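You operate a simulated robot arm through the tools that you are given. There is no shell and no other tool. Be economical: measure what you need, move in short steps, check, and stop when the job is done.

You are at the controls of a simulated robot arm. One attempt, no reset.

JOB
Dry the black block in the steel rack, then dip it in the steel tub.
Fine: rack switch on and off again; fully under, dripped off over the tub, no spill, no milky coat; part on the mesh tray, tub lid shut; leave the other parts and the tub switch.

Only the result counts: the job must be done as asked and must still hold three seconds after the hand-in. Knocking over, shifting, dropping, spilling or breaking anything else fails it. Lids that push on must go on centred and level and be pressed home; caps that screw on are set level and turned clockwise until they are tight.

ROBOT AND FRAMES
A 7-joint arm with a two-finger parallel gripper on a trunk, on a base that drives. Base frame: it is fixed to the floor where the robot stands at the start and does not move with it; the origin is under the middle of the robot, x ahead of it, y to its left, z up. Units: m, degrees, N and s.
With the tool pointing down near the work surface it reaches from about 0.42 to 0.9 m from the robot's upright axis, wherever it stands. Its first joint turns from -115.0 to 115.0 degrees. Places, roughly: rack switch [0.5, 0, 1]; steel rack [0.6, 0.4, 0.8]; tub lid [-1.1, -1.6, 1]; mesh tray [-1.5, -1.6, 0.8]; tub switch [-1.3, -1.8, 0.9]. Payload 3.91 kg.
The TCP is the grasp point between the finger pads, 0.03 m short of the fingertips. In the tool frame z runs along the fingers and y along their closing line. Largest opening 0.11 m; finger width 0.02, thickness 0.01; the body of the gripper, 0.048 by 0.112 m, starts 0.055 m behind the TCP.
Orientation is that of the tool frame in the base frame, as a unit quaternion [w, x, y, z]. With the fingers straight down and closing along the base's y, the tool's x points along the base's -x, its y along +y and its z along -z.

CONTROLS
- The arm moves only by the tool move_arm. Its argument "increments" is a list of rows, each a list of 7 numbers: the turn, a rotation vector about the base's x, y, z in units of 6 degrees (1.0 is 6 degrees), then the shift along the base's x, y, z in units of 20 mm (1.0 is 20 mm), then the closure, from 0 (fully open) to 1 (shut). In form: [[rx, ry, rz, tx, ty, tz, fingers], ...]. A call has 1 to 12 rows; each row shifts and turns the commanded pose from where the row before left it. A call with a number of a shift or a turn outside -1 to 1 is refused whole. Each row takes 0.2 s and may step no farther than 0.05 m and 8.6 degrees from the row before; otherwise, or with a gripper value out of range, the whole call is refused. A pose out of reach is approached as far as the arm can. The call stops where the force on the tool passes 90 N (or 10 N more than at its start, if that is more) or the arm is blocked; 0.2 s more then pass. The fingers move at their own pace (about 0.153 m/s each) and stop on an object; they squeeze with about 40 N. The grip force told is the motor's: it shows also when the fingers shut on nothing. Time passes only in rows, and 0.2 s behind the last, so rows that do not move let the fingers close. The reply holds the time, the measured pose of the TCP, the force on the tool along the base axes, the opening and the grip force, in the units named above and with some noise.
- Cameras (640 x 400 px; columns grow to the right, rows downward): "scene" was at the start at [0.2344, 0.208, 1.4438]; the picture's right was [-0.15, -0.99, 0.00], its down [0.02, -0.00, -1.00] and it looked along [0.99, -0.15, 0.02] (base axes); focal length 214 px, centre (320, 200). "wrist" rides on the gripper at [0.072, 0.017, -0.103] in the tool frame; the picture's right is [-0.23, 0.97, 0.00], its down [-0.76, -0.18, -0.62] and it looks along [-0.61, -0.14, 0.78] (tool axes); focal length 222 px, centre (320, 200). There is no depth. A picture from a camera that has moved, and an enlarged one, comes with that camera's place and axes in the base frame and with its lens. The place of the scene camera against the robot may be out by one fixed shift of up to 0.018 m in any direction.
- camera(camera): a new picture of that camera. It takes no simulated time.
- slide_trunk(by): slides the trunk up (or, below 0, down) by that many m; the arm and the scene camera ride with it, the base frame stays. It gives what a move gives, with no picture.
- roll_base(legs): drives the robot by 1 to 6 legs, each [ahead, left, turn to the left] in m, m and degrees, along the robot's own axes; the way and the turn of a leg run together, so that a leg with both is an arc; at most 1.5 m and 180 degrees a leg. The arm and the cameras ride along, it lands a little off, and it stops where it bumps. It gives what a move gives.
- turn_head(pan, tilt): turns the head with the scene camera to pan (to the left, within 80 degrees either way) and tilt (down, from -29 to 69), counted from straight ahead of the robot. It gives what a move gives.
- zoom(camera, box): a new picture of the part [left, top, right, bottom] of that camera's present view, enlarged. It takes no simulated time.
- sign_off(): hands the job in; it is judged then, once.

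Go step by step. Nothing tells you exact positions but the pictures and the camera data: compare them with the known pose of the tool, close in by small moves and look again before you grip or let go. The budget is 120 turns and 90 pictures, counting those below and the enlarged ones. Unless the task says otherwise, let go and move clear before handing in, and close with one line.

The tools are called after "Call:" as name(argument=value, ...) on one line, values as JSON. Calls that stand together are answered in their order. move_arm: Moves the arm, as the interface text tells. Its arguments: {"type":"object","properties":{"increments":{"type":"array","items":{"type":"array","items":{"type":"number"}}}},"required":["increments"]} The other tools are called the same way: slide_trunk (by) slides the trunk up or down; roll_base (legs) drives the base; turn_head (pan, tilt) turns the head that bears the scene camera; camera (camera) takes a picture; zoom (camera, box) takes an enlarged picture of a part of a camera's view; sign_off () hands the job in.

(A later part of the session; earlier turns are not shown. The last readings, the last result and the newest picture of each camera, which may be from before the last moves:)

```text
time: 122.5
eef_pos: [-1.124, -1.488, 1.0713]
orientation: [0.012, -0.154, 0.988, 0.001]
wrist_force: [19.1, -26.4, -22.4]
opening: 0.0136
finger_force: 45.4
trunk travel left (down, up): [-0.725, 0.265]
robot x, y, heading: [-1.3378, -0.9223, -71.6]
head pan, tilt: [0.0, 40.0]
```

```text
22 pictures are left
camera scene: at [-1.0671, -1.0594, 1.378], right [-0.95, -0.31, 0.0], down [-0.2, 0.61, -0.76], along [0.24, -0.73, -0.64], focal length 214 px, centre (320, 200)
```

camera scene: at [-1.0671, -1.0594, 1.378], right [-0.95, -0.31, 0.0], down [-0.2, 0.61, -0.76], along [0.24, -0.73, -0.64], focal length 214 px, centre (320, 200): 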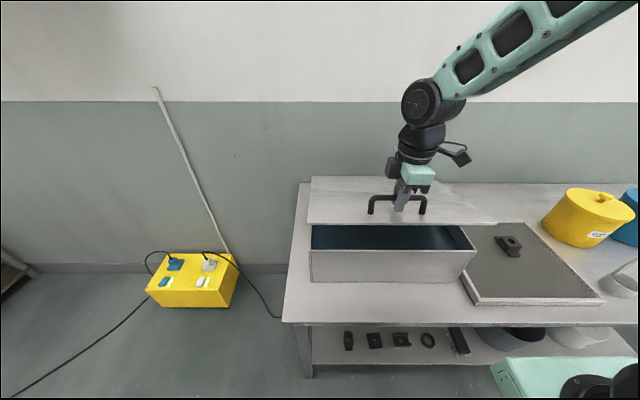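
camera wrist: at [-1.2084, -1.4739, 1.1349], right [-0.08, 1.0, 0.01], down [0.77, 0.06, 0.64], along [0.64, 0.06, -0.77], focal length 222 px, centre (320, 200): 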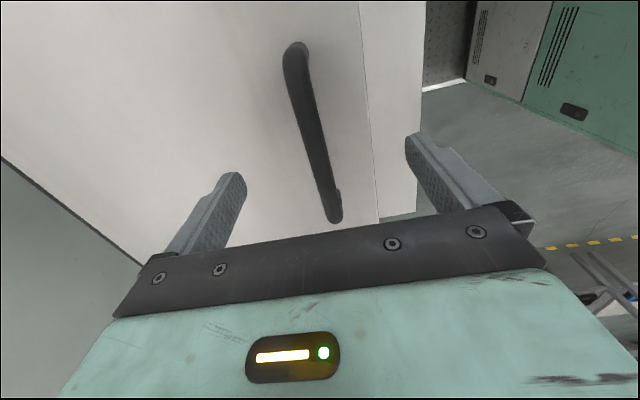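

The lid opens on its rear hinge. I continue along the arc with a small forward correction.

Call:
move_arm(increments=[[0, 0, 0, 0.16, -0.5, 0.88, 1], [0, 0, 0, 0.17, -0.53, 0.85, 1], [0, 0, 0, 0.19, -0.58, 0.815, 1], [0, 0, 0, 0.2, -0.62, 0.77, 1]])

```text
time: 123.5
eef_pos: [-1.1135, -1.5276, 1.1411]
orientation: [0.011, -0.154, 0.988, 0.003]
wrist_force: [-0.5, 26.5, 11.4]
opening: 0.0136
finger_force: 45.0
trunk travel left (down, up): [-0.725, 0.265]
robot x, y, heading: [-1.3405, -0.9245, -71.9]
head pan, tilt: [0.0, 40.0]
```

Call:
move_arm(increments=[[0, 0, 0, 0.146, -0.457, 0.79, 1], [0, 0, 0, 0.223, -0.695, 0.755, 1], [0, 0, 0, 0.239, -0.747, 0.695, 1], [0, 0, 0, 0.253, -0.79, 0.645, 1], [0, 0, 0, 0.265, -0.828, 0.585, 1]])

Call:
camera(camera="scene")

```text
time: 124.7
eef_pos: [-1.0882, -1.6018, 1.2076]
orientation: [0.011, -0.154, 0.988, 0.003]
wrist_force: [11.0, 1.3, -14.1]
opening: 0.0138
finger_force: 44.6
trunk travel left (down, up): [-0.725, 0.265]
robot x, y, heading: [-1.3387, -0.9215, -71.8]
head pan, tilt: [0.0, 40.0]
```

```text
21 pictures are left
camera scene: at [-1.0676, -1.0577, 1.3783], right [-0.95, -0.31, 0.0], down [-0.2, 0.61, -0.77], along [0.24, -0.73, -0.64], focal length 214 px, centre (320, 200)
```

scene: 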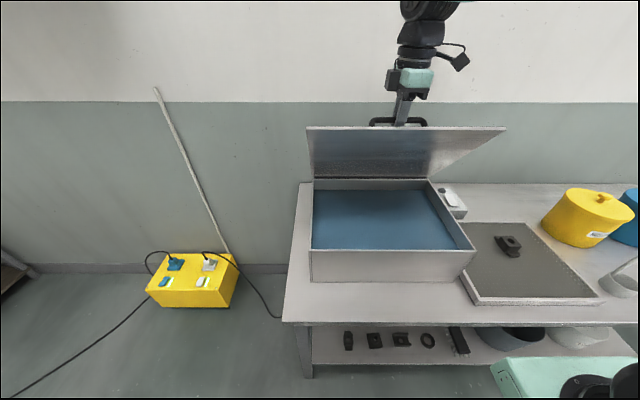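

The lid is at about 50° and the force is small. I continue the arc toward vertical.

Call:
move_arm(increments=[[0, 0, 0, 0.277, -0.866, 0.52, 1], [0, 0, 0, 0.288, -0.9, 0.455, 1], [0, 0, 0, 0.297, -0.928, 0.39, 1], [0, 0, 0, 0.303, -0.947, 0.32, 1], [0, 0, 0, 0.303, -0.947, 0.25, 1], [0, 0, 0, 0.303, -0.947, 0.17, 1]])

```text
time: 126.1
eef_pos: [-1.0542, -1.7104, 1.2479]
orientation: [0.009, -0.154, 0.988, 0.006]
wrist_force: [8.7, 4.8, -28.1]
opening: 0.0136
finger_force: 45.1
trunk travel left (down, up): [-0.725, 0.265]
robot x, y, heading: [-1.337, -0.9234, -71.7]
head pan, tilt: [0.0, 40.0]
```

Call:
move_arm(increments=[[0, 0, 0, 0.296, -0.923, 0.1, 1], [0, 0, 0, 0.296, -0.923, 0.05, 1], [0, 0, 0, 0.296, -0.923, 0, 1], [0, 0, 0, 0.296, -0.923, -0.08, 1], [0, 0, 0, 0.293, -0.914, -0.14, 1]])

Call:
camera(camera="scene")

```text
time: 127.3
eef_pos: [-1.0509, -1.7385, 1.2472]
orientation: [0.012, -0.153, 0.988, -0.003]
wrist_force: [19.5, 5.0, 34.3]
opening: 0.0133
finger_force: 45.1
out of reach, approached as far as the arm can: row 2, 3, 4, 5
trunk travel left (down, up): [-0.725, 0.265]
robot x, y, heading: [-1.3398, -0.9233, -72.0]
head pan, tilt: [0.0, 40.0]
```

```text
20 pictures are left
camera scene: at [-1.0679, -1.0554, 1.3794], right [-0.95, -0.31, 0.0], down [-0.2, 0.61, -0.77], along [0.24, -0.73, -0.64], focal length 214 px, centre (320, 200)
```

scene: 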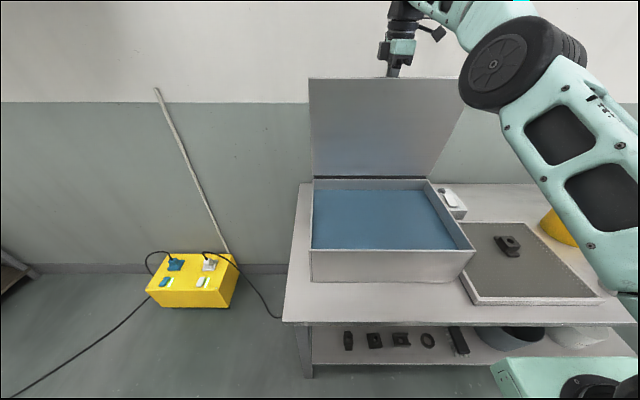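

The arm is at its reach limit just short of vertical; I lean the wrist back toward the robot a little to gain reach and push the lid past vertical.

Call:
move_arm(increments=[[-0.9, -0.29, 0, 0, 0, 0, 1], [-0.9, -0.29, 0, 0, 0, 0, 1], [0, 0, 0, 0, 0, 0, 1]])

```text
time: 128.1
eef_pos: [-1.0509, -1.7401, 1.2418]
orientation: [0.025, -0.153, 0.983, -0.096]
wrist_force: [4.4, 4.5, 10.2]
opening: 0.0139
finger_force: 44.9
trunk travel left (down, up): [-0.725, 0.265]
robot x, y, heading: [-1.3403, -0.9211, -71.9]
head pan, tilt: [0.0, 40.0]
```

Call:
move_arm(increments=[[0, 0, 0, 0.296, -0.923, 0.05, 1], [0, 0, 0, 0.296, -0.923, 0, 1], [0, 0, 0, 0.296, -0.923, -0.05, 1], [0, 0, 0, 0.293, -0.914, -0.12, 1]])

```text
time: 129.1
eef_pos: [-1.0396, -1.7847, 1.2341]
orientation: [0.029, -0.154, 0.982, -0.101]
wrist_force: [13.8, -5.4, 37.9]
opening: 0.0136
finger_force: 45.2
out of reach, approached as far as the arm can: row 3, 4
trunk travel left (down, up): [-0.725, 0.265]
robot x, y, heading: [-1.341, -0.9226, -71.6]
head pan, tilt: [0.0, 40.0]
```

Call:
move_arm(increments=[[-0.9, -0.29, 0, 0, 0, 0.2, 1], [-0.8, -0.25, 0, 0, 0, 0.2, 1], [0, 0, 0, 0.25, -0.8, 0, 1], [0, 0, 0, 0.25, -0.8, -0.1, 1], [0, 0, 0, 0.25, -0.8, -0.15, 1]])

Call:
camera(camera="scene")

```text
time: 130.2
eef_pos: [-1.0346, -1.8017, 1.2356]
orientation: [0.031, -0.156, 0.976, -0.148]
wrist_force: [-12.9, 27.4, 35.7]
opening: 0.0133
finger_force: 44.9
out of reach, approached as far as the arm can: row 5
trunk travel left (down, up): [-0.725, 0.265]
robot x, y, heading: [-1.3368, -0.9205, -72.1]
head pan, tilt: [0.0, 40.0]
stopped in row 5: the force on the tool passed its limit (the readings are from after the stop); the commanded pose is now the measured one
```

```text
19 pictures are left
camera scene: at [-1.0701, -1.0531, 1.3791], right [-0.95, -0.31, 0.0], down [-0.2, 0.61, -0.77], along [0.24, -0.73, -0.64], focal length 214 px, centre (320, 200)
```

scene: 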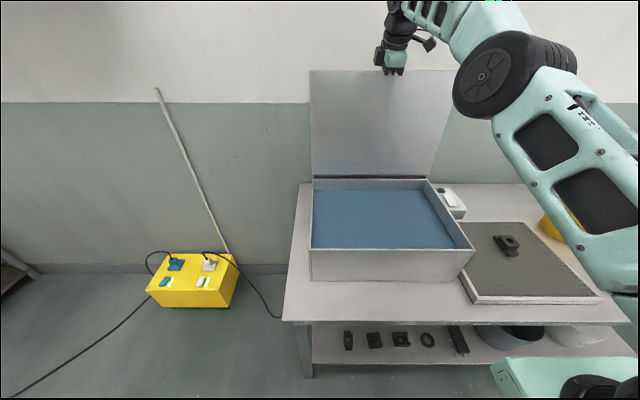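

The lid is about vertical or slightly past. I loosen the grip a little and feel which way the lid leans.

Call:
move_arm(increments=[[0, 0, 0, 0, 0, 0, 0.75], [0, 0, 0, 0, 0, 0, 0.75], [0, 0, 0, 0, 0, 0, 0.75], [0, 0, 0, 0, 0, 0, 0.75]])

Call:
zoom(camera="scene", box=[290, 20, 482, 140])

```text
time: 131.2
eef_pos: [-1.0335, -1.8031, 1.2372]
orientation: [0.031, -0.155, 0.976, -0.152]
wrist_force: [-8.1, 21.1, 52.0]
opening: 0.0228
finger_force: 0.1
trunk travel left (down, up): [-0.725, 0.265]
robot x, y, heading: [-1.3396, -0.924, -71.9]
head pan, tilt: [0.0, 40.0]
```

```text
3.33 times, centred on (386, 80) of scene
camera zoom: at [-1.07, -1.0532, 1.3795], right [-0.95, -0.31, 0.0], down [-0.2, 0.61, -0.77], along [0.24, -0.73, -0.64], focal length 715 px, centre (100, 600)
```

zoom: 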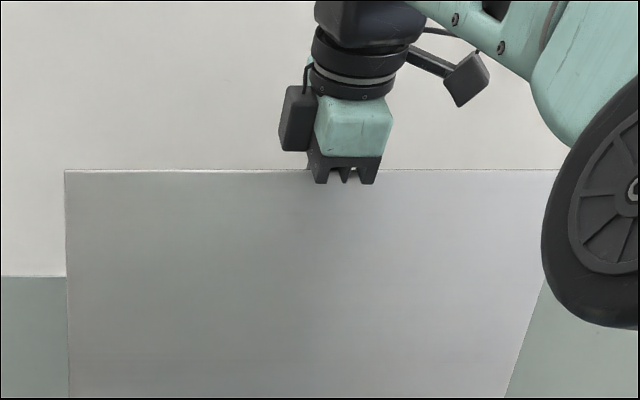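

The gripper body bears on the lid's edge. I raise slightly and check the force.

Call:
move_arm(increments=[[0, 0, 0, 0, 0, 0.3, 0.73], [0, 0, 0, 0, 0, 0.3, 0.73], [0, 0, 0, 0, 0, 0, 0.73]])

```text
time: 132.0
eef_pos: [-1.033, -1.8028, 1.2399]
orientation: [0.031, -0.156, 0.976, -0.151]
wrist_force: [3.5, 6.5, 5.2]
opening: 0.0309
finger_force: 0.6
out of reach, approached as far as the arm can: row 2
trunk travel left (down, up): [-0.725, 0.265]
robot x, y, heading: [-1.3381, -0.921, -72.0]
head pan, tilt: [0.0, 40.0]
```

Call:
move_arm(increments=[[0, 0, 0, -0.1, 0.3, 0, 0.73], [0, 0, 0, -0.1, 0.3, 0, 0.73], [0, 0, 0, 0, 0, 0, 0.73]])

```text
time: 132.8
eef_pos: [-1.0397, -1.7923, 1.2405]
orientation: [0.03, -0.155, 0.976, -0.152]
wrist_force: [-0.6, -3.4, 1.2]
opening: 0.0283
finger_force: 0.2
trunk travel left (down, up): [-0.725, 0.265]
robot x, y, heading: [-1.339, -0.9197, -71.8]
head pan, tilt: [0.0, 40.0]
```

The bar pulls very lightly away from the robot, so the lid leans back or holds. I lift the fingers off by sliding the trunk up.

Call:
slide_trunk(by=0.08)

Call:
camera(camera="scene")

```text
time: 133.9
eef_pos: [-1.0381, -1.792, 1.3199]
orientation: [0.031, -0.155, 0.976, -0.151]
wrist_force: [-1.0, 1.0, -0.7]
opening: 0.0296
finger_force: 0.1
trunk travel left (down, up): [-0.805, 0.185]
robot x, y, heading: [-1.3371, -0.9232, -71.9]
head pan, tilt: [0.0, 40.0]
```

```text
17 pictures are left
camera scene: at [-1.0688, -1.0566, 1.4586], right [-0.95, -0.31, 0.0], down [-0.2, 0.61, -0.77], along [0.24, -0.73, -0.64], focal length 214 px, centre (320, 200)
```

scene: 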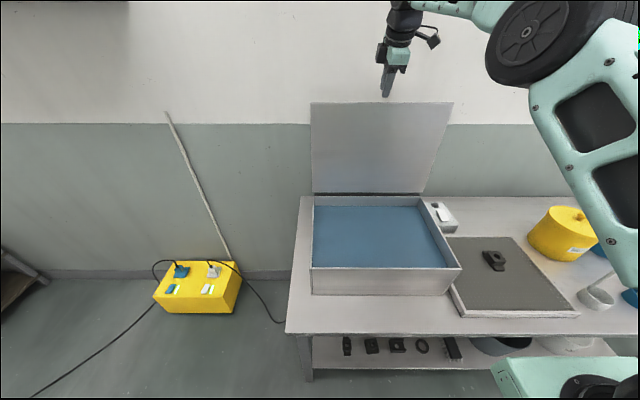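

The lid stays open. Now I bring the hand upright over to the tray, turned so the fingers will take the block by its sides.

Call:
move_arm(increments=[[0.92, 0.29, 0, -0.3, 0.95, 0, 0], [0.92, 0.29, 0, -0.3, 0.95, 0, 0], [0.92, 0.29, 0, -0.3, 0.95, 0, 0], [0, 0, -1, -1, 0.15, 0, 0], [0, 0, -1, -1, 0.15, 0, 0], [0, 0, -1, -1, 0.15, 0, 0], [0, 0, -1, -1, 0.15, 0, 0], [0, 0, -1, -1, 0.15, 0, 0], [0, 0, -1, -1, 0.15, 0, 0], [0, 0, -1, -1, 0.15, 0, 0], [0, 0, -1, -1, 0.15, 0, 0], [0, 0, -1, -1, 0.15, 0, 0]])

Call:
move_arm(increments=[[0, 0, -1, -1, 0.14, -0.8, 0], [0, 0, -1, -1, 0.14, -0.8, 0], [0, 0, -1, -1, 0.14, -0.8, 0], [0, 0, -1, -1, 0.14, -0.8, 0], [0, 0, -1, -1, 0.14, -0.8, 0], [0, 0, -1, -1, 0.14, -0.8, 0], [0, 0, 0, -1, 0.14, -0.8, 0], [0, 0, 0, -1, 0.14, -0.8, 0], [0, 0, 0, -1, 0.14, -0.8, 0], [0, 0, 0, -1, 0.14, -0.8, 0], [0, 0, 0, -1, 0.14, -0.8, 0], [0, 0, 0, -1, 0.14, -0.8, 0]])

Call:
camera(camera="wrist")

```text
time: 136.5
eef_pos: [-1.2367, -1.7075, 1.3195]
orientation: [0.007, 0.31, 0.951, -0.006]
wrist_force: [0.4, -0.3, 0.2]
opening: 0.1102
finger_force: 0.0
trunk travel left (down, up): [-0.805, 0.185]
robot x, y, heading: [-1.3418, -0.9184, -72.0]
head pan, tilt: [0.0, 40.0]
```

```text
time: 139.1
eef_pos: [-1.4775, -1.672, 1.1283]
orientation: [0.005, 0.588, 0.809, -0.008]
wrist_force: [0.9, 0.3, 0.0]
opening: 0.11
finger_force: 0.1
trunk travel left (down, up): [-0.805, 0.185]
robot x, y, heading: [-1.3378, -0.919, -72.1]
head pan, tilt: [0.0, 40.0]
```

```text
16 pictures are left
camera wrist: at [-1.4835, -1.5955, 1.2309], right [1.0, 0.08, 0.0], down [0.07, -0.77, 0.64], along [0.05, -0.64, -0.77], focal length 222 px, centre (320, 200)
```

wrist: 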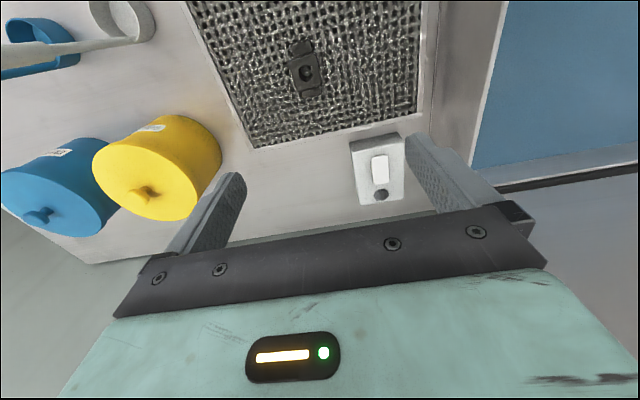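

The block's centre computes to (-1.502,-1.657). I descend around it and check.

Call:
move_arm(increments=[[0, 0, 0, -0.6, 0.4, -1, 0], [0, 0, 0, -0.62, 0.35, -1, 0], [0, 0, 0, 0, 0, -1, 0], [0, 0, 0, 0, 0, -1, 0], [0, 0, 0, 0, 0, -1, 0], [0, 0, 0, 0, 0, -1, 0], [0, 0, 0, 0, 0, -1, 0], [0, 0, 0, 0, 0, -1, 0], [0, 0, 0, 0, 0, -1, 0], [0, 0, 0, 0, 0, -1, 0], [0, 0, 0, 0, 0, 0, 0]])

Call:
camera(camera="wrist")

```text
time: 141.5
eef_pos: [-1.5006, -1.6595, 0.9275]
orientation: [0.005, 0.587, 0.809, -0.008]
wrist_force: [-0.7, 0.2, -0.3]
opening: 0.1101
finger_force: 0.0
trunk travel left (down, up): [-0.805, 0.185]
robot x, y, heading: [-1.3386, -0.9187, -71.8]
head pan, tilt: [0.0, 40.0]
```

```text
15 pictures are left
camera wrist: at [-1.5077, -1.5818, 1.0303], right [1.0, 0.08, 0.0], down [0.07, -0.77, 0.64], along [0.05, -0.64, -0.77], focal length 222 px, centre (320, 200)
```

wrist: 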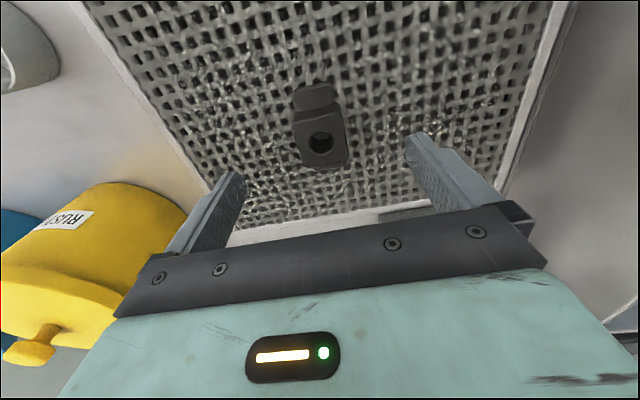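

Exactly centred. Down to the grip height and close.

Call:
move_arm(increments=[[0, 0, 0, 0, 0, -1, 0], [0, 0, 0, 0, 0, -1, 0], [0, 0, 0, 0, 0, -0.8, 0], [0, 0, 0, 0, 0, -0.4, 0], [0, 0, 0, 0, 0, 0, 0.5], [0, 0, 0, 0, 0, 0, 1], [0, 0, 0, 0, 0, 0, 1], [0, 0, 0, 0, 0, 0, 1], [0, 0, 0, 0, 0, 0, 1]])

```text
time: 143.5
eef_pos: [-1.4998, -1.6566, 0.8667]
orientation: [0.005, 0.588, 0.809, -0.008]
wrist_force: [-1.7, -1.3, -0.1]
opening: 0.0417
finger_force: 40.9
trunk travel left (down, up): [-0.805, 0.185]
robot x, y, heading: [-1.34, -0.9213, -71.6]
head pan, tilt: [0.0, 40.0]
```

Gripped. I lift and carry the block over the tub's middle.

Call:
move_arm(increments=[[0, 0, 0, 0, 0, 0.5, 1], [0, 0, 0, 0, 0, 1, 1], [0, 0, 0, 0, 0, 1, 1], [0, 0, 0, 0, 0, 1, 1], [0, 0, 0, 0, 0, 1, 1], [0, 0, 0, 0, 0, 1, 1], [0, 0, 0, 0, 0, 1, 1], [0, 0, 0, 0, 0, 1, 1], [0, 0, 0, 1, 0.22, 0.8, 1], [0, 0, 0, 1, 0.22, 0.6, 1], [0, 0, 0, 1, 0.22, 0.4, 1], [0, 0, 0, 1, 0.22, 0, 1]])

Call:
move_arm(increments=[[0, 0, 0, 1, 0.22, 0, 1], [0, 0, 0, 1, 0.22, 0, 1], [0, 0, 0, 1, 0.22, 0, 1], [0, 0, 0, 1, 0.22, 0, 1], [0, 0, 0, 1, 0.22, 0, 1], [0, 0, 0, 1, 0.22, 0, 1], [0, 0, 0, 1, 0.22, 0, 1], [0, 0, 0, 1, 0.22, 0, 1], [0, 0, 0, 1, 0.22, 0, 1], [0, 0, 0, 1, 0.22, 0, 1], [0, 0, 0, 1, 0.22, 0, 1], [0, 0, 0, 1, 0.22, 0, 1]])

Call:
move_arm(increments=[[0, 0, 0, 1, 0.22, 0, 1], [0, 0, 0, 1, 0.22, 0, 1], [0, 0, 0, 1, 0.22, 0, 1], [0, 0, 0, 1, 0.22, 0, 1], [0, 0, 0, 0, 0, 0, 1]])

Call:
camera(camera="scene")

```text
time: 146.1
eef_pos: [-1.4214, -1.6386, 1.0505]
orientation: [0.005, 0.587, 0.809, -0.007]
wrist_force: [-0.3, 0.6, -4.6]
opening: 0.0418
finger_force: 40.2
trunk travel left (down, up): [-0.805, 0.185]
robot x, y, heading: [-1.3363, -0.9243, -71.8]
head pan, tilt: [0.0, 40.0]
```

```text
time: 148.7
eef_pos: [-1.1816, -1.5879, 1.0492]
orientation: [0.004, 0.588, 0.809, -0.007]
wrist_force: [0.2, -0.6, -4.3]
opening: 0.0416
finger_force: 39.8
trunk travel left (down, up): [-0.805, 0.185]
robot x, y, heading: [-1.3381, -0.922, -71.9]
head pan, tilt: [0.0, 40.0]
```

```text
time: 149.9
eef_pos: [-1.0994, -1.5724, 1.0516]
orientation: [0.005, 0.588, 0.809, -0.007]
wrist_force: [-0.7, 0.1, -3.8]
opening: 0.0415
finger_force: 40.1
trunk travel left (down, up): [-0.805, 0.185]
robot x, y, heading: [-1.3384, -0.9207, -71.9]
head pan, tilt: [0.0, 40.0]
```

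```text
14 pictures are left
camera scene: at [-1.0688, -1.0567, 1.4586], right [-0.95, -0.31, 0.0], down [-0.2, 0.61, -0.77], along [0.24, -0.73, -0.64], focal length 214 px, centre (320, 200)
```

scene: 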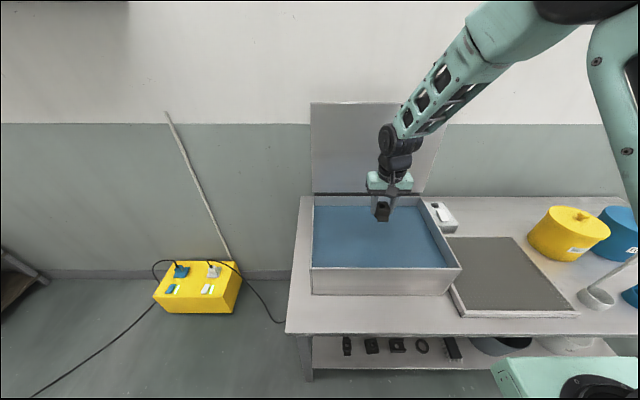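

The block hangs over the middle of the tub. I lower it gently into the liquid.

Call:
move_arm(increments=[[0, 0, 0, 0.2, 0, -1, 1], [0, 0, 0, 0, 0, -1, 1], [0, 0, 0, 0, 0, -1, 1], [0, 0, 0, 0, 0, -1, 1], [0, 0, 0, 0, 0, -0.8, 1], [0, 0, 0, 0, 0, -0.6, 1], [0, 0, 0, 0, 0, -0.6, 1], [0, 0, 0, 0, 0, -0.6, 1], [0, 0, 0, 0, 0, -0.6, 1], [0, 0, 0, 0, 0, -0.6, 1], [0, 0, 0, 0, 0, -0.6, 1], [0, 0, 0, 0, 0, -0.6, 1]])

Call:
zoom(camera="scene", box=[300, 150, 460, 250])

Call:
camera(camera="wrist")

```text
time: 152.5
eef_pos: [-1.0964, -1.5707, 0.8716]
orientation: [0.005, 0.587, 0.809, -0.008]
wrist_force: [-0.5, 0.0, -3.6]
opening: 0.0416
finger_force: 39.9
trunk travel left (down, up): [-0.805, 0.185]
robot x, y, heading: [-1.3365, -0.9195, -71.7]
head pan, tilt: [0.0, 40.0]
```

```text
4.00 times, centred on (380, 200) of scene
camera zoom: at [-1.0688, -1.0566, 1.4586], right [-0.95, -0.31, 0.0], down [-0.2, 0.61, -0.77], along [0.24, -0.73, -0.64], focal length 858 px, centre (80, 200)
```

zoom: 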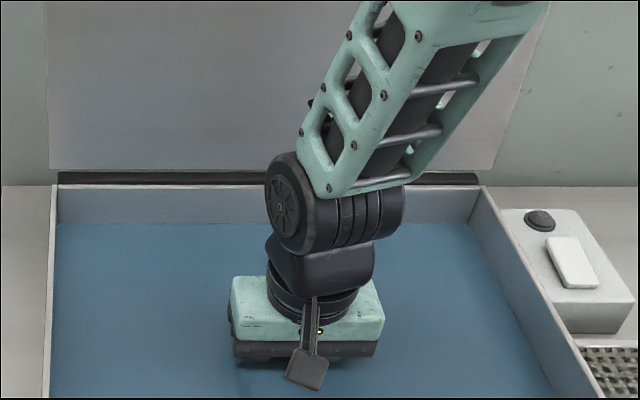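

```text
12 pictures are left
camera wrist: at [-1.1031, -1.4956, 0.9735], right [1.0, 0.08, 0.0], down [0.07, -0.77, 0.64], along [0.05, -0.64, -0.77], focal length 222 px, centre (320, 200)
```

wrist: 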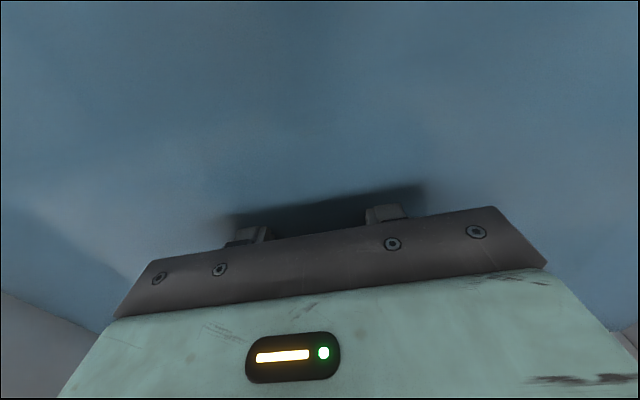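

The surface is well above the block; it is fully submerged. I hold a few seconds, then lift slowly and let it drip over the tub.

Call:
move_arm(increments=[[0, 0, 0, 0, 0, 0, 1], [0, 0, 0, 0, 0, 0, 1], [0, 0, 0, 0, 0, 0, 1], [0, 0, 0, 0, 0, 0, 1], [0, 0, 0, 0, 0, 0, 1], [0, 0, 0, 0, 0, 0, 1], [0, 0, 0, 0, 0, 0, 1], [0, 0, 0, 0, 0, 0, 1], [0, 0, 0, 0, 0, 0, 1], [0, 0, 0, 0, 0, 0, 1], [0, 0, 0, 0, 0, 0, 1], [0, 0, 0, 0, 0, 0, 1]])

Call:
move_arm(increments=[[0, 0, 0, 0, 0, 0.4, 1], [0, 0, 0, 0, 0, 0.5, 1], [0, 0, 0, 0, 0, 0.6, 1], [0, 0, 0, 0, 0, 0.6, 1], [0, 0, 0, 0, 0, 0.6, 1], [0, 0, 0, 0, 0, 0.6, 1], [0, 0, 0, 0, 0, 0.6, 1], [0, 0, 0, 0, 0, 0.6, 1], [0, 0, 0, 0, 0, 0.6, 1], [0, 0, 0, 0, 0, 0.6, 1], [0, 0, 0, 0, 0, 0, 1], [0, 0, 0, 0, 0, 0, 1]])

Call:
zoom(camera="wrist", box=[200, 40, 440, 190])

```text
time: 155.1
eef_pos: [-1.0961, -1.5721, 0.872]
orientation: [0.003, 0.588, 0.809, -0.007]
wrist_force: [0.6, -0.1, -3.8]
opening: 0.0414
finger_force: 40.1
trunk travel left (down, up): [-0.805, 0.185]
robot x, y, heading: [-1.3391, -0.9224, -71.7]
head pan, tilt: [0.0, 40.0]
```

```text
time: 157.7
eef_pos: [-1.0952, -1.5699, 0.9839]
orientation: [0.005, 0.588, 0.809, -0.007]
wrist_force: [-0.6, 0.9, -3.6]
opening: 0.0416
finger_force: 39.8
trunk travel left (down, up): [-0.805, 0.185]
robot x, y, heading: [-1.3375, -0.9219, -71.8]
head pan, tilt: [0.0, 40.0]
```

```text
2.67 times, centred on (320, 115) of wrist
camera zoom: at [-1.1028, -1.4939, 1.0866], right [1.0, 0.08, 0.0], down [0.07, -0.77, 0.64], along [0.05, -0.63, -0.77], focal length 592 px, centre (320, 427)
```

zoom: 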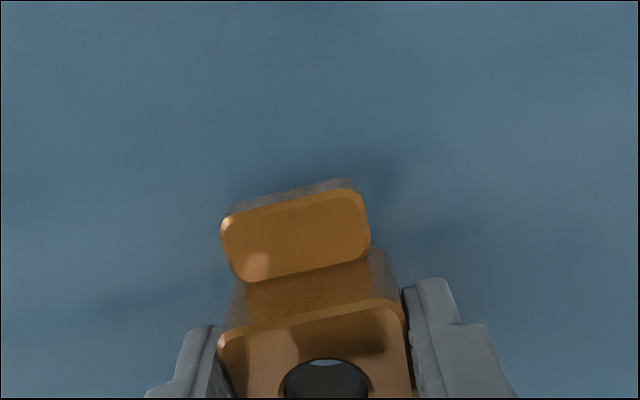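

The block has a clear amber coat, not milky. I let it drip.

Call:
move_arm(increments=[[0, 0, 0, 0, 0, 0, 1], [0, 0, 0, 0, 0, 0, 1], [0, 0, 0, 0, 0, 0, 1], [0, 0, 0, 0, 0, 0, 1], [0, 0, 0, 0, 0, 0, 1], [0, 0, 0, 0, 0, 0, 1], [0, 0, 0, 0, 0, 0, 1], [0, 0, 0, 0, 0, 0, 1], [0, 0, 0, 0, 0, 0, 1], [0, 0, 0, 0, 0, 0, 1], [0, 0, 0, 0, 0, 0, 1], [0, 0, 0, 0, 0, 0, 1]])

Call:
move_arm(increments=[[0, 0, 0, 0, 0, 0.5, 1], [0, 0, 0, 0, 0, 0.5, 1], [0, 0, 0, 0, 0, 0.5, 1], [0, 0, 0, 0, 0, 0, 1], [0, 0, 0, 0, 0, 0, 1], [0, 0, 0, 0, 0, 0, 1], [0, 0, 0, 0, 0, 0, 1], [0, 0, 0, 0, 0, 0, 1], [0, 0, 0, 0, 0, 0, 1], [0, 0, 0, 0, 0, 0, 1], [0, 0, 0, 0, 0, 0, 1], [0, 0, 0, 0, 0, 0, 1]])

Call:
move_arm(increments=[[0, 0, 0, 0, 0, 0, 1], [0, 0, 0, 0, 0, 0, 1], [0, 0, 0, 0, 0, 0, 1], [0, 0, 0, 0, 0, 0, 1], [0, 0, 0, 0, 0, 0, 1], [0, 0, 0, 0, 0, 0, 1], [0, 0, 0, 0, 0, 0, 1], [0, 0, 0, 0, 0, 0, 1], [0, 0, 0, 0, 0, 0, 1], [0, 0, 0, 0, 0, 0, 1], [0, 0, 0, 0, 0, 0, 1], [0, 0, 0, 0, 0, 0, 1]])

Call:
zoom(camera="scene", box=[340, 170, 420, 250])

```text
time: 160.3
eef_pos: [-1.0964, -1.5704, 0.983]
orientation: [0.005, 0.588, 0.809, -0.007]
wrist_force: [-0.3, 0.8, -4.4]
opening: 0.0417
finger_force: 40.4
trunk travel left (down, up): [-0.805, 0.185]
robot x, y, heading: [-1.3389, -0.9214, -71.8]
head pan, tilt: [0.0, 40.0]
```

```text
time: 162.9
eef_pos: [-1.0943, -1.569, 1.0137]
orientation: [0.005, 0.588, 0.809, -0.007]
wrist_force: [0.2, -0.3, -4.1]
opening: 0.0414
finger_force: 40.2
trunk travel left (down, up): [-0.805, 0.185]
robot x, y, heading: [-1.3371, -0.92, -71.7]
head pan, tilt: [0.0, 40.0]
```

```text
time: 165.5
eef_pos: [-1.0954, -1.5692, 1.0138]
orientation: [0.005, 0.588, 0.809, -0.007]
wrist_force: [0.3, 0.6, -4.1]
opening: 0.0416
finger_force: 40.6
trunk travel left (down, up): [-0.805, 0.185]
robot x, y, heading: [-1.34, -0.9217, -71.6]
head pan, tilt: [0.0, 40.0]
```

```text
5.00 times, centred on (380, 210) of scene
camera zoom: at [-1.0687, -1.0567, 1.4586], right [-0.95, -0.31, 0.0], down [-0.2, 0.61, -0.77], along [0.24, -0.73, -0.64], focal length 1072 px, centre (20, 150)
```

zoom: 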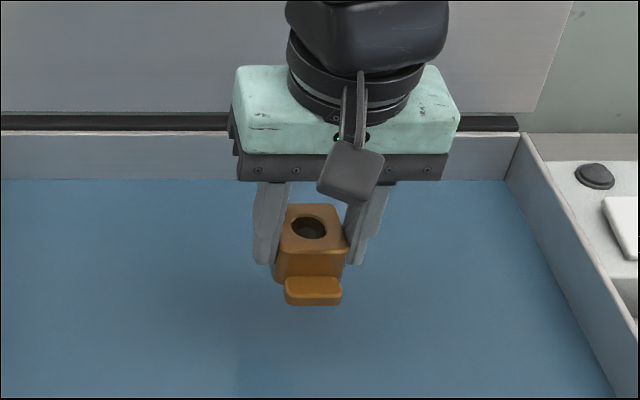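

No drops show. I wait a little longer for safety, then carry it back to the tray.

Call:
move_arm(increments=[[0, 0, 0, 0, 0, 0, 1], [0, 0, 0, 0, 0, 0, 1], [0, 0, 0, 0, 0, 0, 1], [0, 0, 0, 0, 0, 0, 1], [0, 0, 0, 0, 0, 0, 1], [0, 0, 0, 0, 0, 0, 1], [0, 0, 0, 0, 0, 0, 1], [0, 0, 0, 0, 0, 0, 1], [0, 0, 0, 0, 0, 0, 1], [0, 0, 0, 0, 0, 0, 1], [0, 0, 0, 0, 0, 0, 1], [0, 0, 0, 0, 0, 0, 1]])

Call:
move_arm(increments=[[0, 0, 0, 0, 0, 0, 1], [0, 0, 0, 0, 0, 0, 1], [0, 0, 0, 0, 0, 0, 1], [0, 0, 0, 0, 0, 0, 1], [0, 0, 0, 0, 0, 0, 1], [0, 0, 0, 0, 0, 0, 1], [0, 0, 0, 0, 0, 0, 1], [0, 0, 0, 0, 0, 0, 1], [0, 0, 0, 0, 0, 0.5, 1], [0, 0, 0, 0, 0, 0.5, 1], [0, 0, 0, 0, 0, 0.5, 1], [0, 0, 0, 0, 0, 0, 1]])

Call:
move_arm(increments=[[0, 0, 0, -1, -0.22, 0, 1], [0, 0, 0, -1, -0.22, 0, 1], [0, 0, 0, -1, -0.22, 0, 1], [0, 0, 0, -1, -0.22, 0, 1], [0, 0, 0, -1, -0.22, 0, 1], [0, 0, 0, -1, -0.22, 0, 1], [0, 0, 0, -1, -0.22, 0, 1], [0, 0, 0, -1, -0.22, 0, 1], [0, 0, 0, -1, -0.22, 0, 1], [0, 0, 0, -1, -0.22, 0, 1], [0, 0, 0, -1, -0.22, 0, 1], [0, 0, 0, -1, -0.22, 0, 1]])

Call:
move_arm(increments=[[0, 0, 0, -1, -0.22, 0, 1], [0, 0, 0, -1, -0.22, 0, 1], [0, 0, 0, -1, -0.22, 0, 1], [0, 0, 0, -1, -0.22, 0, 1], [0, 0, 0, -1, -0.22, 0, 1], [0, 0, 0, -1, -0.22, 0, 1], [0, 0, 0, -1, -0.22, 0, 1], [0, 0, 0, -1, -0.22, 0, 1], [0, 0, 0, 0, 0, -1, 1], [0, 0, 0, 0, 0, -1, 1], [0, 0, 0, 0, 0, -1, 1], [0, 0, 0, 0, 0, -1, 1]])

Call:
camera(camera="wrist")

```text
time: 168.1
eef_pos: [-1.0949, -1.5699, 1.0135]
orientation: [0.005, 0.588, 0.809, -0.008]
wrist_force: [-0.5, 0.2, -4.6]
opening: 0.0415
finger_force: 39.5
trunk travel left (down, up): [-0.805, 0.185]
robot x, y, heading: [-1.3387, -0.9237, -71.8]
head pan, tilt: [0.0, 40.0]
```

```text
time: 170.7
eef_pos: [-1.0949, -1.5679, 1.0433]
orientation: [0.004, 0.589, 0.808, -0.007]
wrist_force: [0.0, 0.5, -3.3]
opening: 0.0414
finger_force: 40.1
trunk travel left (down, up): [-0.805, 0.185]
robot x, y, heading: [-1.3391, -0.9191, -71.9]
head pan, tilt: [0.0, 40.0]
```

```text
time: 173.3
eef_pos: [-1.3362, -1.6231, 1.0421]
orientation: [0.004, 0.588, 0.809, -0.007]
wrist_force: [0.3, 0.0, -4.3]
opening: 0.0417
finger_force: 39.6
trunk travel left (down, up): [-0.805, 0.185]
robot x, y, heading: [-1.3396, -0.921, -71.6]
head pan, tilt: [0.0, 40.0]
```

```text
time: 175.9
eef_pos: [-1.4963, -1.6579, 0.9654]
orientation: [0.004, 0.588, 0.809, -0.007]
wrist_force: [0.1, -0.9, -3.3]
opening: 0.0416
finger_force: 39.9
trunk travel left (down, up): [-0.805, 0.185]
robot x, y, heading: [-1.3367, -0.9199, -71.7]
head pan, tilt: [0.0, 40.0]
```

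```text
9 pictures are left
camera wrist: at [-1.5032, -1.5816, 1.0675], right [1.0, 0.08, 0.0], down [0.07, -0.77, 0.64], along [0.05, -0.63, -0.77], focal length 222 px, centre (320, 200)
```

wrist: 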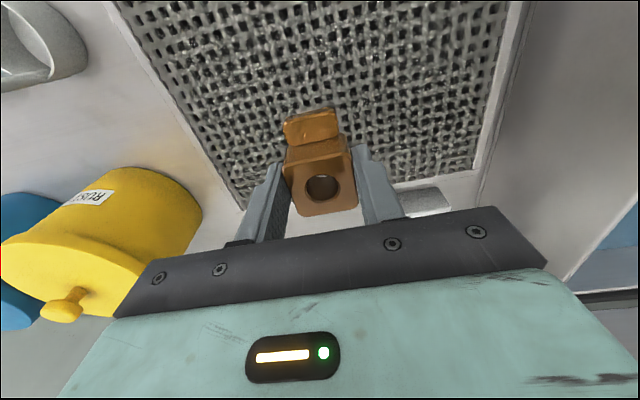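

Over the tray, dry of drips. I lower to the mesh and release.

Call:
move_arm(increments=[[0, 0, 0, 0, 0, -1, 1], [0, 0, 0, 0, 0, -1, 1], [0, 0, 0, 0, 0, -1, 1], [0, 0, 0, 0, 0, -0.8, 1], [0, 0, 0, 0, 0, -0.5, 1], [0, 0, 0, 0, 0, -0.25, 1], [0, 0, 0, 0, 0, -0.15, 1], [0, 0, 0, 0, 0, 0, 1]])

```text
time: 177.7
eef_pos: [-1.4965, -1.6583, 0.8705]
orientation: [0.004, 0.589, 0.808, -0.008]
wrist_force: [-0.1, -0.5, -3.7]
opening: 0.0417
finger_force: 40.0
trunk travel left (down, up): [-0.805, 0.185]
robot x, y, heading: [-1.3369, -0.9252, -72.0]
head pan, tilt: [0.0, 40.0]
```

Call:
move_arm(increments=[[0, 0, 0, 0, 0, -0.15, 1], [0, 0, 0, 0, 0, -0.1, 1], [0, 0, 0, 0, 0, 0, 1]])

```text
time: 178.5
eef_pos: [-1.4968, -1.6583, 0.8664]
orientation: [0.006, 0.589, 0.808, -0.009]
wrist_force: [0.6, 1.2, 12.0]
opening: 0.0417
finger_force: 39.6
trunk travel left (down, up): [-0.805, 0.185]
robot x, y, heading: [-1.3403, -0.922, -71.9]
head pan, tilt: [0.0, 40.0]
```

It is on the mesh. I open and rise.

Call:
move_arm(increments=[[0, 0, 0, 0, 0, 0, 0.55], [0, 0, 0, 0, 0, 0, 0.3], [0, 0, 0, 0, 0, 0, 0], [0, 0, 0, 0, 0, 0, 0], [0, 0, 0, 0, 0, 0.5, 0], [0, 0, 0, 0, 0, 1, 0], [0, 0, 0, 0, 0, 1, 0], [0, 0, 0, 0, 0, 1, 0], [0, 0, 0, 0, 0, 1, 0], [0, 0, 0, 0, 0, 1, 0], [0, 0, 0, 0, 0, 1, 0], [0, 0, 0, 0, 0, 1, 0]])

Call:
camera(camera="wrist")

```text
time: 181.1
eef_pos: [-1.4976, -1.6569, 1.017]
orientation: [0.004, 0.588, 0.809, -0.007]
wrist_force: [0.1, -0.2, -0.3]
opening: 0.1101
finger_force: 0.0
trunk travel left (down, up): [-0.805, 0.185]
robot x, y, heading: [-1.3386, -0.9171, -71.7]
head pan, tilt: [0.0, 40.0]
```

```text
8 pictures are left
camera wrist: at [-1.5034, -1.5804, 1.1193], right [1.0, 0.08, 0.0], down [0.07, -0.77, 0.64], along [0.05, -0.63, -0.77], focal length 222 px, centre (320, 200)
```

wrist: 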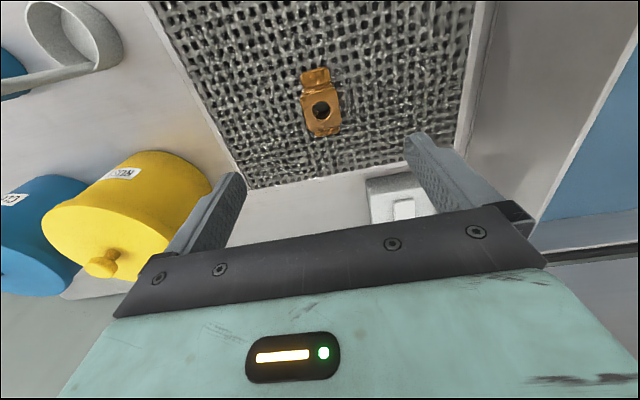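

The coated block sits flat on the tray. Now I close the lid by retracing my path to its handle: first up and across, fingers pre-set to the same narrow opening.

Call:
move_arm(increments=[[0, 0, 0, 0, 0, 1, 0], [0, 0, 0, 0, 0, 1, 0], [0, 0, 0, 0, 0, 1, 0], [0, 0, 0, 0, 0, 1, 0], [0, 0, 0, 0.5, -0.4, 0.8, 0], [0, 0, 0, 0.5, -0.4, 0.8, 0], [0, 0, 0, 1, -0.14, 0.8, 0], [0, 0, 0, 1, -0.14, 0.8, 0], [0, 0, 0, 1, -0.14, 0.8, 0], [0, 0, 0, 1, -0.14, 0.8, 0], [0, 0, 0, 1, -0.14, 0.8, 0], [0, 0, 0, 1, -0.14, 0.8, 0]])

Call:
move_arm(increments=[[0, 0, 1, 1, -0.14, 0.9, 0], [0, 0, 1, 1, -0.14, 0.8, 0], [0, 0, 1, 1, -0.14, 0.8, 0], [0, 0, 1, 1, -0.14, 0.8, 0], [0, 0, 1, 1, -0.14, 0.8, 0.73], [0, 0, 1, 1, -0.14, 0.3, 0.73], [0, 0, 1, 1, -0.15, 0, 0.73], [0, 0, 1, 1, -0.15, 0, 0.73], [0, 0, 1, 1, -0.15, 0, 0.73], [0, 0, 1, 1, -0.15, 0, 0.73]])

Call:
slide_trunk(by=0.06)

```text
time: 183.7
eef_pos: [-1.356, -1.6931, 1.2256]
orientation: [0.004, 0.589, 0.808, -0.008]
wrist_force: [0.9, -0.6, 0.5]
opening: 0.11
finger_force: 0.0
trunk travel left (down, up): [-0.805, 0.185]
robot x, y, heading: [-1.3363, -0.9239, -72.0]
head pan, tilt: [0.0, 40.0]
```

```text
time: 185.9
eef_pos: [-1.1555, -1.7209, 1.3105]
orientation: [0.008, 0.104, 0.995, -0.005]
wrist_force: [-0.3, 1.2, 0.3]
opening: 0.0299
finger_force: 0.0
trunk travel left (down, up): [-0.805, 0.185]
robot x, y, heading: [-1.3384, -0.9202, -72.3]
head pan, tilt: [0.0, 40.0]
```

```text
time: 186.9
eef_pos: [-1.1568, -1.7195, 1.3706]
orientation: [0.007, 0.104, 0.995, -0.005]
wrist_force: [-0.2, -0.1, -1.4]
opening: 0.0298
finger_force: 0.0
trunk travel left (down, up): [-0.865, 0.125]
robot x, y, heading: [-1.3358, -0.9231, -71.9]
head pan, tilt: [0.0, 40.0]
```

Call:
move_arm(increments=[[0, 0, 1, 1, -0.15, 0, 0.73], [0, 0, 1, 1, -0.15, 0, 0.73], [0, 0, 1, 1, -0.15, 0, 0.73], [0, 0, 1, 1, -0.15, 0, 0.73], [0, 0, 1, 1, -0.15, 0, 0.73], [-0.92, -0.29, 0, 0.31, -0.96, 0, 0.73], [-0.92, -0.29, 0, 0.31, -0.96, 0, 0.73], [-0.92, -0.29, 0, 0.31, -0.96, 0, 0.73], [0, 0, 0, 0, 0, 0, 0.73]])

Call:
camera(camera="wrist")

```text
time: 188.9
eef_pos: [-1.0358, -1.7932, 1.3725]
orientation: [0.032, -0.155, 0.976, -0.151]
wrist_force: [0.6, -0.4, 0.2]
opening: 0.0296
finger_force: 0.0
trunk travel left (down, up): [-0.865, 0.125]
robot x, y, heading: [-1.339, -0.9188, -71.6]
head pan, tilt: [0.0, 40.0]
```

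```text
7 pictures are left
camera wrist: at [-1.1219, -1.7709, 1.4644], right [-0.07, 0.95, -0.29], down [0.71, 0.26, 0.66], along [0.7, -0.16, -0.69], focal length 222 px, centre (320, 200)
```

wrist: 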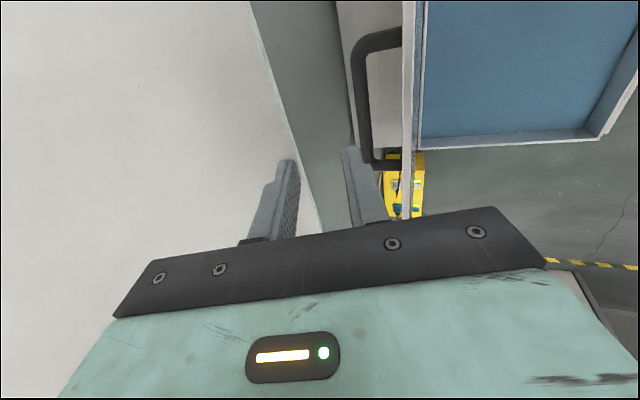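

The lid stands edge-on with the bar behind it. I make the tool upright here (more clearance to the lid edge), using the higher trunk for reach.

Call:
move_arm(increments=[[0.92, 0.29, 0, -0.1, 0.05, 0, 0.75], [0.92, 0.29, 0, -0.1, 0.05, 0, 0.75], [0.92, 0.29, 0, -0.1, 0.05, 0, 0.75], [0, 0, 0, 0, 0, 0, 0.75]])

```text
time: 189.9
eef_pos: [-1.0675, -1.7584, 1.3608]
orientation: [0.008, -0.156, 0.988, -0.001]
wrist_force: [-0.7, 1.0, 0.8]
opening: 0.0272
finger_force: 0.0
out of reach, approached as far as the arm can: row 1, 2, 3
trunk travel left (down, up): [-0.865, 0.125]
robot x, y, heading: [-1.3404, -0.9221, -72.1]
head pan, tilt: [0.0, 40.0]
```

Call:
slide_trunk(by=0.12)

Call:
move_arm(increments=[[0, 0, 0, 0, 0, -1, 0.75], [0, 0, 0, 0, 0, -1, 0.75], [0, 0, 0, 0, 0, -1, 0.75], [0, 0, 0, 0, 0, -1, 0.75], [0, 0, 0, 0, 0, -1, 0.75], [0, 0, 0, 0.35, -0.6, -1, 0.75], [0, 0, 0, 0.35, -0.6, 0, 0.75], [0, 0, 0, 0.35, -0.6, 0, 0.75]])

```text
time: 191.4
eef_pos: [-1.067, -1.7593, 1.4795]
orientation: [0.009, -0.156, 0.988, -0.002]
wrist_force: [-0.4, 0.3, 0.3]
opening: 0.0275
finger_force: 0.1
trunk travel left (down, up): [-0.985, 0.005]
robot x, y, heading: [-1.3393, -0.9214, -71.9]
head pan, tilt: [0.0, 40.0]
```

```text
time: 193.2
eef_pos: [-1.0471, -1.7928, 1.3578]
orientation: [0.01, -0.157, 0.988, -0.002]
wrist_force: [0.6, 0.8, 1.0]
opening: 0.0275
finger_force: 0.1
trunk travel left (down, up): [-0.985, 0.005]
robot x, y, heading: [-1.3396, -0.9213, -71.7]
head pan, tilt: [0.0, 40.0]
```

Call:
camera(camera="wrist")

```text
6 pictures are left
camera wrist: at [-1.1241, -1.798, 1.4609], right [-0.08, 1.0, 0.0], down [0.77, 0.07, 0.64], along [0.64, 0.05, -0.77], focal length 222 px, centre (320, 200)
```

wrist: 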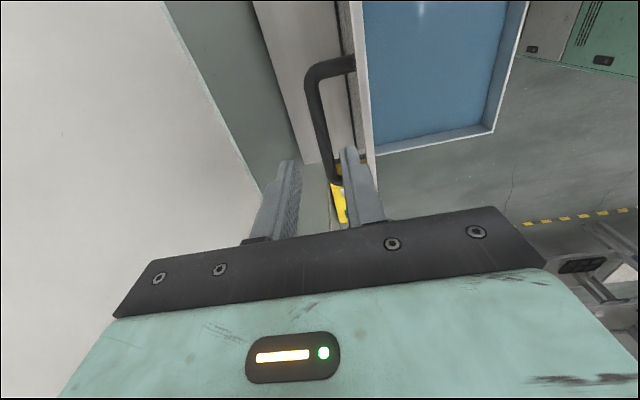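

The fingers straddle the bar and clear the lid's edge. I descend onto it.

Call:
move_arm(increments=[[0, 0, 0, 0.04, -0.14, -0.9, 0.75], [0, 0, 0, 0, 0, -0.9, 0.75], [0, 0, 0, 0, 0, -0.9, 0.75], [0, 0, 0, 0, 0, -0.9, 0.75], [0, 0, 0, 0, 0, -0.9, 0.75], [0, 0, 0, 0, 0, -0.8, 0.75], [0, 0, 0, 0, 0, 0, 0.75]])

```text
time: 194.8
eef_pos: [-1.0434, -1.8041, 1.2542]
orientation: [0.008, -0.157, 0.988, -0.002]
wrist_force: [-0.2, 0.4, -0.8]
opening: 0.0275
finger_force: 0.1
out of reach, approached as far as the arm can: row 4
trunk travel left (down, up): [-0.985, 0.005]
robot x, y, heading: [-1.3373, -0.921, -71.6]
head pan, tilt: [0.0, 40.0]
```

Call:
move_arm(increments=[[0, 0, 0, 0, 0, 0, 1], [0, 0, 0, 0, 0, 0, 1], [0, 0, 0, 0, 0, 0, 1]])

Call:
camera(camera="wrist")

```text
time: 195.6
eef_pos: [-1.0426, -1.8038, 1.2532]
orientation: [0.008, -0.156, 0.988, -0.001]
wrist_force: [-0.8, 2.2, -6.9]
opening: 0.0136
finger_force: 45.5
trunk travel left (down, up): [-0.985, 0.005]
robot x, y, heading: [-1.3388, -0.9213, -71.6]
head pan, tilt: [0.0, 40.0]
```

```text
5 pictures are left
camera wrist: at [-1.1198, -1.8099, 1.3556], right [-0.08, 1.0, 0.0], down [0.77, 0.06, 0.64], along [0.63, 0.05, -0.77], focal length 222 px, centre (320, 200)
```

wrist: 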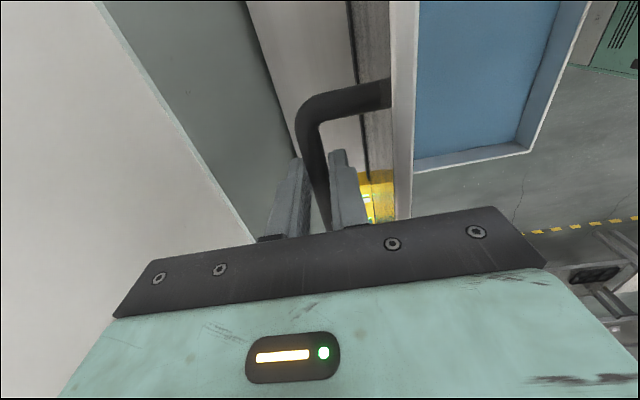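

The bar is gripped again. I swing the lid back down along the arc in stages.

Call:
move_arm(increments=[[0, 0, 0, -0.293, 0.914, 0.05, 1], [0, 0, 0, -0.296, 0.923, 0.065, 1], [0, 0, 0, -0.296, 0.923, 0, 1], [0, 0, 0, -0.294, 0.919, -0.06, 1], [0, 0, 0, -0.294, 0.919, -0.13, 1], [0, 0, 0, -0.29, 0.904, -0.185, 1]])

```text
time: 197.0
eef_pos: [-1.0378, -1.802, 1.2575]
orientation: [0.007, -0.154, 0.988, -0.002]
wrist_force: [-29.1, -5.9, -9.4]
opening: 0.0134
finger_force: 45.1
out of reach, approached as far as the arm can: row 1, 2, 3, 4, 5, 6
trunk travel left (down, up): [-0.985, 0.005]
robot x, y, heading: [-1.3395, -0.9194, -71.8]
head pan, tilt: [0.0, 40.0]
```

The arm's solver is stuck at its limit, so I pull the lid past vertical by backing the base 8 cm (the arc is almost level there).

Call:
roll_base(legs=[[-0.04, 0, 0], [-0.04, 0, 0]])

```text
time: 198.4
eef_pos: [-1.0602, -1.7219, 1.2592]
orientation: [0.01, -0.156, 0.988, -0.002]
wrist_force: [-7.1, 0.0, 25.6]
opening: 0.0142
finger_force: 45.5
trunk travel left (down, up): [-0.985, 0.005]
robot x, y, heading: [-1.3657, -0.8464, -72.1]
head pan, tilt: [0.0, 40.0]
```

Call:
move_arm(increments=[[0, 0, 0, -0.294, 0.919, -0.13, 1], [0, 0, 0, -0.29, 0.904, -0.185, 1], [0, 0, 0, -0.287, 0.895, -0.25, 1], [0, 0, 0, -0.281, 0.876, -0.31, 1]])

```text
time: 199.4
eef_pos: [-1.0599, -1.7231, 1.2576]
orientation: [0.011, -0.155, 0.988, -0.002]
wrist_force: [-3.2, 0.2, 11.5]
opening: 0.0136
finger_force: 45.0
out of reach, approached as far as the arm can: row 1, 2, 3, 4
trunk travel left (down, up): [-0.985, 0.005]
robot x, y, heading: [-1.3637, -0.8443, -71.8]
head pan, tilt: [0.0, 40.0]
```

The arm stays stuck, but base and trunk motions can trace the same arc. I alternate small base-back and trunk-down steps.

Call:
roll_base(legs=[[-0.043, 0, 0]])

Call:
slide_trunk(by=-0.014)

```text
time: 200.3
eef_pos: [-1.0717, -1.6824, 1.253]
orientation: [0.01, -0.156, 0.988, 0.001]
wrist_force: [-0.6, -0.3, -23.7]
opening: 0.0138
finger_force: 45.3
trunk travel left (down, up): [-0.985, 0.005]
robot x, y, heading: [-1.3762, -0.8073, -71.8]
head pan, tilt: [0.0, 40.0]
```

```text
time: 200.9
eef_pos: [-1.0734, -1.6812, 1.2446]
orientation: [0.01, -0.155, 0.988, -0.002]
wrist_force: [-1.4, 7.0, 31.4]
opening: 0.0136
finger_force: 45.1
trunk travel left (down, up): [-0.971, 0.019]
robot x, y, heading: [-1.3793, -0.8059, -72.0]
head pan, tilt: [0.0, 40.0]
```

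Call:
roll_base(legs=[[-0.044, 0, 0]])

Call:
slide_trunk(by=-0.012)

Call:
move_arm(increments=[[0, 0, 0, -0.27, 0.84, -0.4, 1]])

```text
time: 201.8
eef_pos: [-1.087, -1.6409, 1.2361]
orientation: [0.008, -0.156, 0.988, 0.003]
wrist_force: [-1.0, -8.8, -31.9]
opening: 0.0139
finger_force: 45.0
trunk travel left (down, up): [-0.971, 0.019]
robot x, y, heading: [-1.3899, -0.7625, -71.9]
head pan, tilt: [0.0, 40.0]
```

```text
time: 202.4
eef_pos: [-1.0873, -1.6375, 1.2315]
orientation: [0.009, -0.156, 0.988, 0.001]
wrist_force: [-4.4, 10.6, 31.8]
opening: 0.0138
finger_force: 45.0
trunk travel left (down, up): [-0.959, 0.031]
robot x, y, heading: [-1.3912, -0.7635, -72.1]
head pan, tilt: [0.0, 40.0]
```

```text
time: 202.8
eef_pos: [-1.0866, -1.6356, 1.226]
orientation: [0.008, -0.156, 0.988, 0.002]
wrist_force: [-12.0, 11.7, 33.7]
opening: 0.0137
finger_force: 44.9
out of reach, approached as far as the arm can: row 1
trunk travel left (down, up): [-0.959, 0.031]
robot x, y, heading: [-1.3922, -0.7612, -72.0]
head pan, tilt: [0.0, 40.0]
```

Call:
roll_base(legs=[[-0.038, 0, 0]])

Call:
slide_trunk(by=-0.022)

Call:
roll_base(legs=[[-0.037, 0, 0]])

Call:
slide_trunk(by=-0.028)

```text
time: 203.7
eef_pos: [-1.0958, -1.6036, 1.2189]
orientation: [0.007, -0.157, 0.988, 0.005]
wrist_force: [0.6, -13.4, -31.2]
opening: 0.0134
finger_force: 44.9
trunk travel left (down, up): [-0.959, 0.031]
robot x, y, heading: [-1.4039, -0.7275, -71.9]
head pan, tilt: [0.0, 40.0]
```

```text
time: 204.4
eef_pos: [-1.0964, -1.5991, 1.2016]
orientation: [0.007, -0.157, 0.988, 0.004]
wrist_force: [-9.5, 25.8, 31.7]
opening: 0.014
finger_force: 45.5
trunk travel left (down, up): [-0.937, 0.053]
robot x, y, heading: [-1.4036, -0.7215, -71.8]
head pan, tilt: [0.0, 40.0]
```

```text
time: 205.2
eef_pos: [-1.1087, -1.5684, 1.1939]
orientation: [0.005, -0.155, 0.988, 0.006]
wrist_force: [6.7, -18.5, -32.5]
opening: 0.014
finger_force: 44.7
trunk travel left (down, up): [-0.937, 0.053]
robot x, y, heading: [-1.4134, -0.6907, -72.0]
head pan, tilt: [0.0, 40.0]
```

```text
time: 206.0
eef_pos: [-1.1103, -1.5625, 1.1724]
orientation: [0.006, -0.157, 0.988, 0.005]
wrist_force: [-9.5, 31.5, 28.4]
opening: 0.0137
finger_force: 44.9
trunk travel left (down, up): [-0.909, 0.081]
robot x, y, heading: [-1.4149, -0.6932, -72.0]
head pan, tilt: [0.0, 40.0]
```

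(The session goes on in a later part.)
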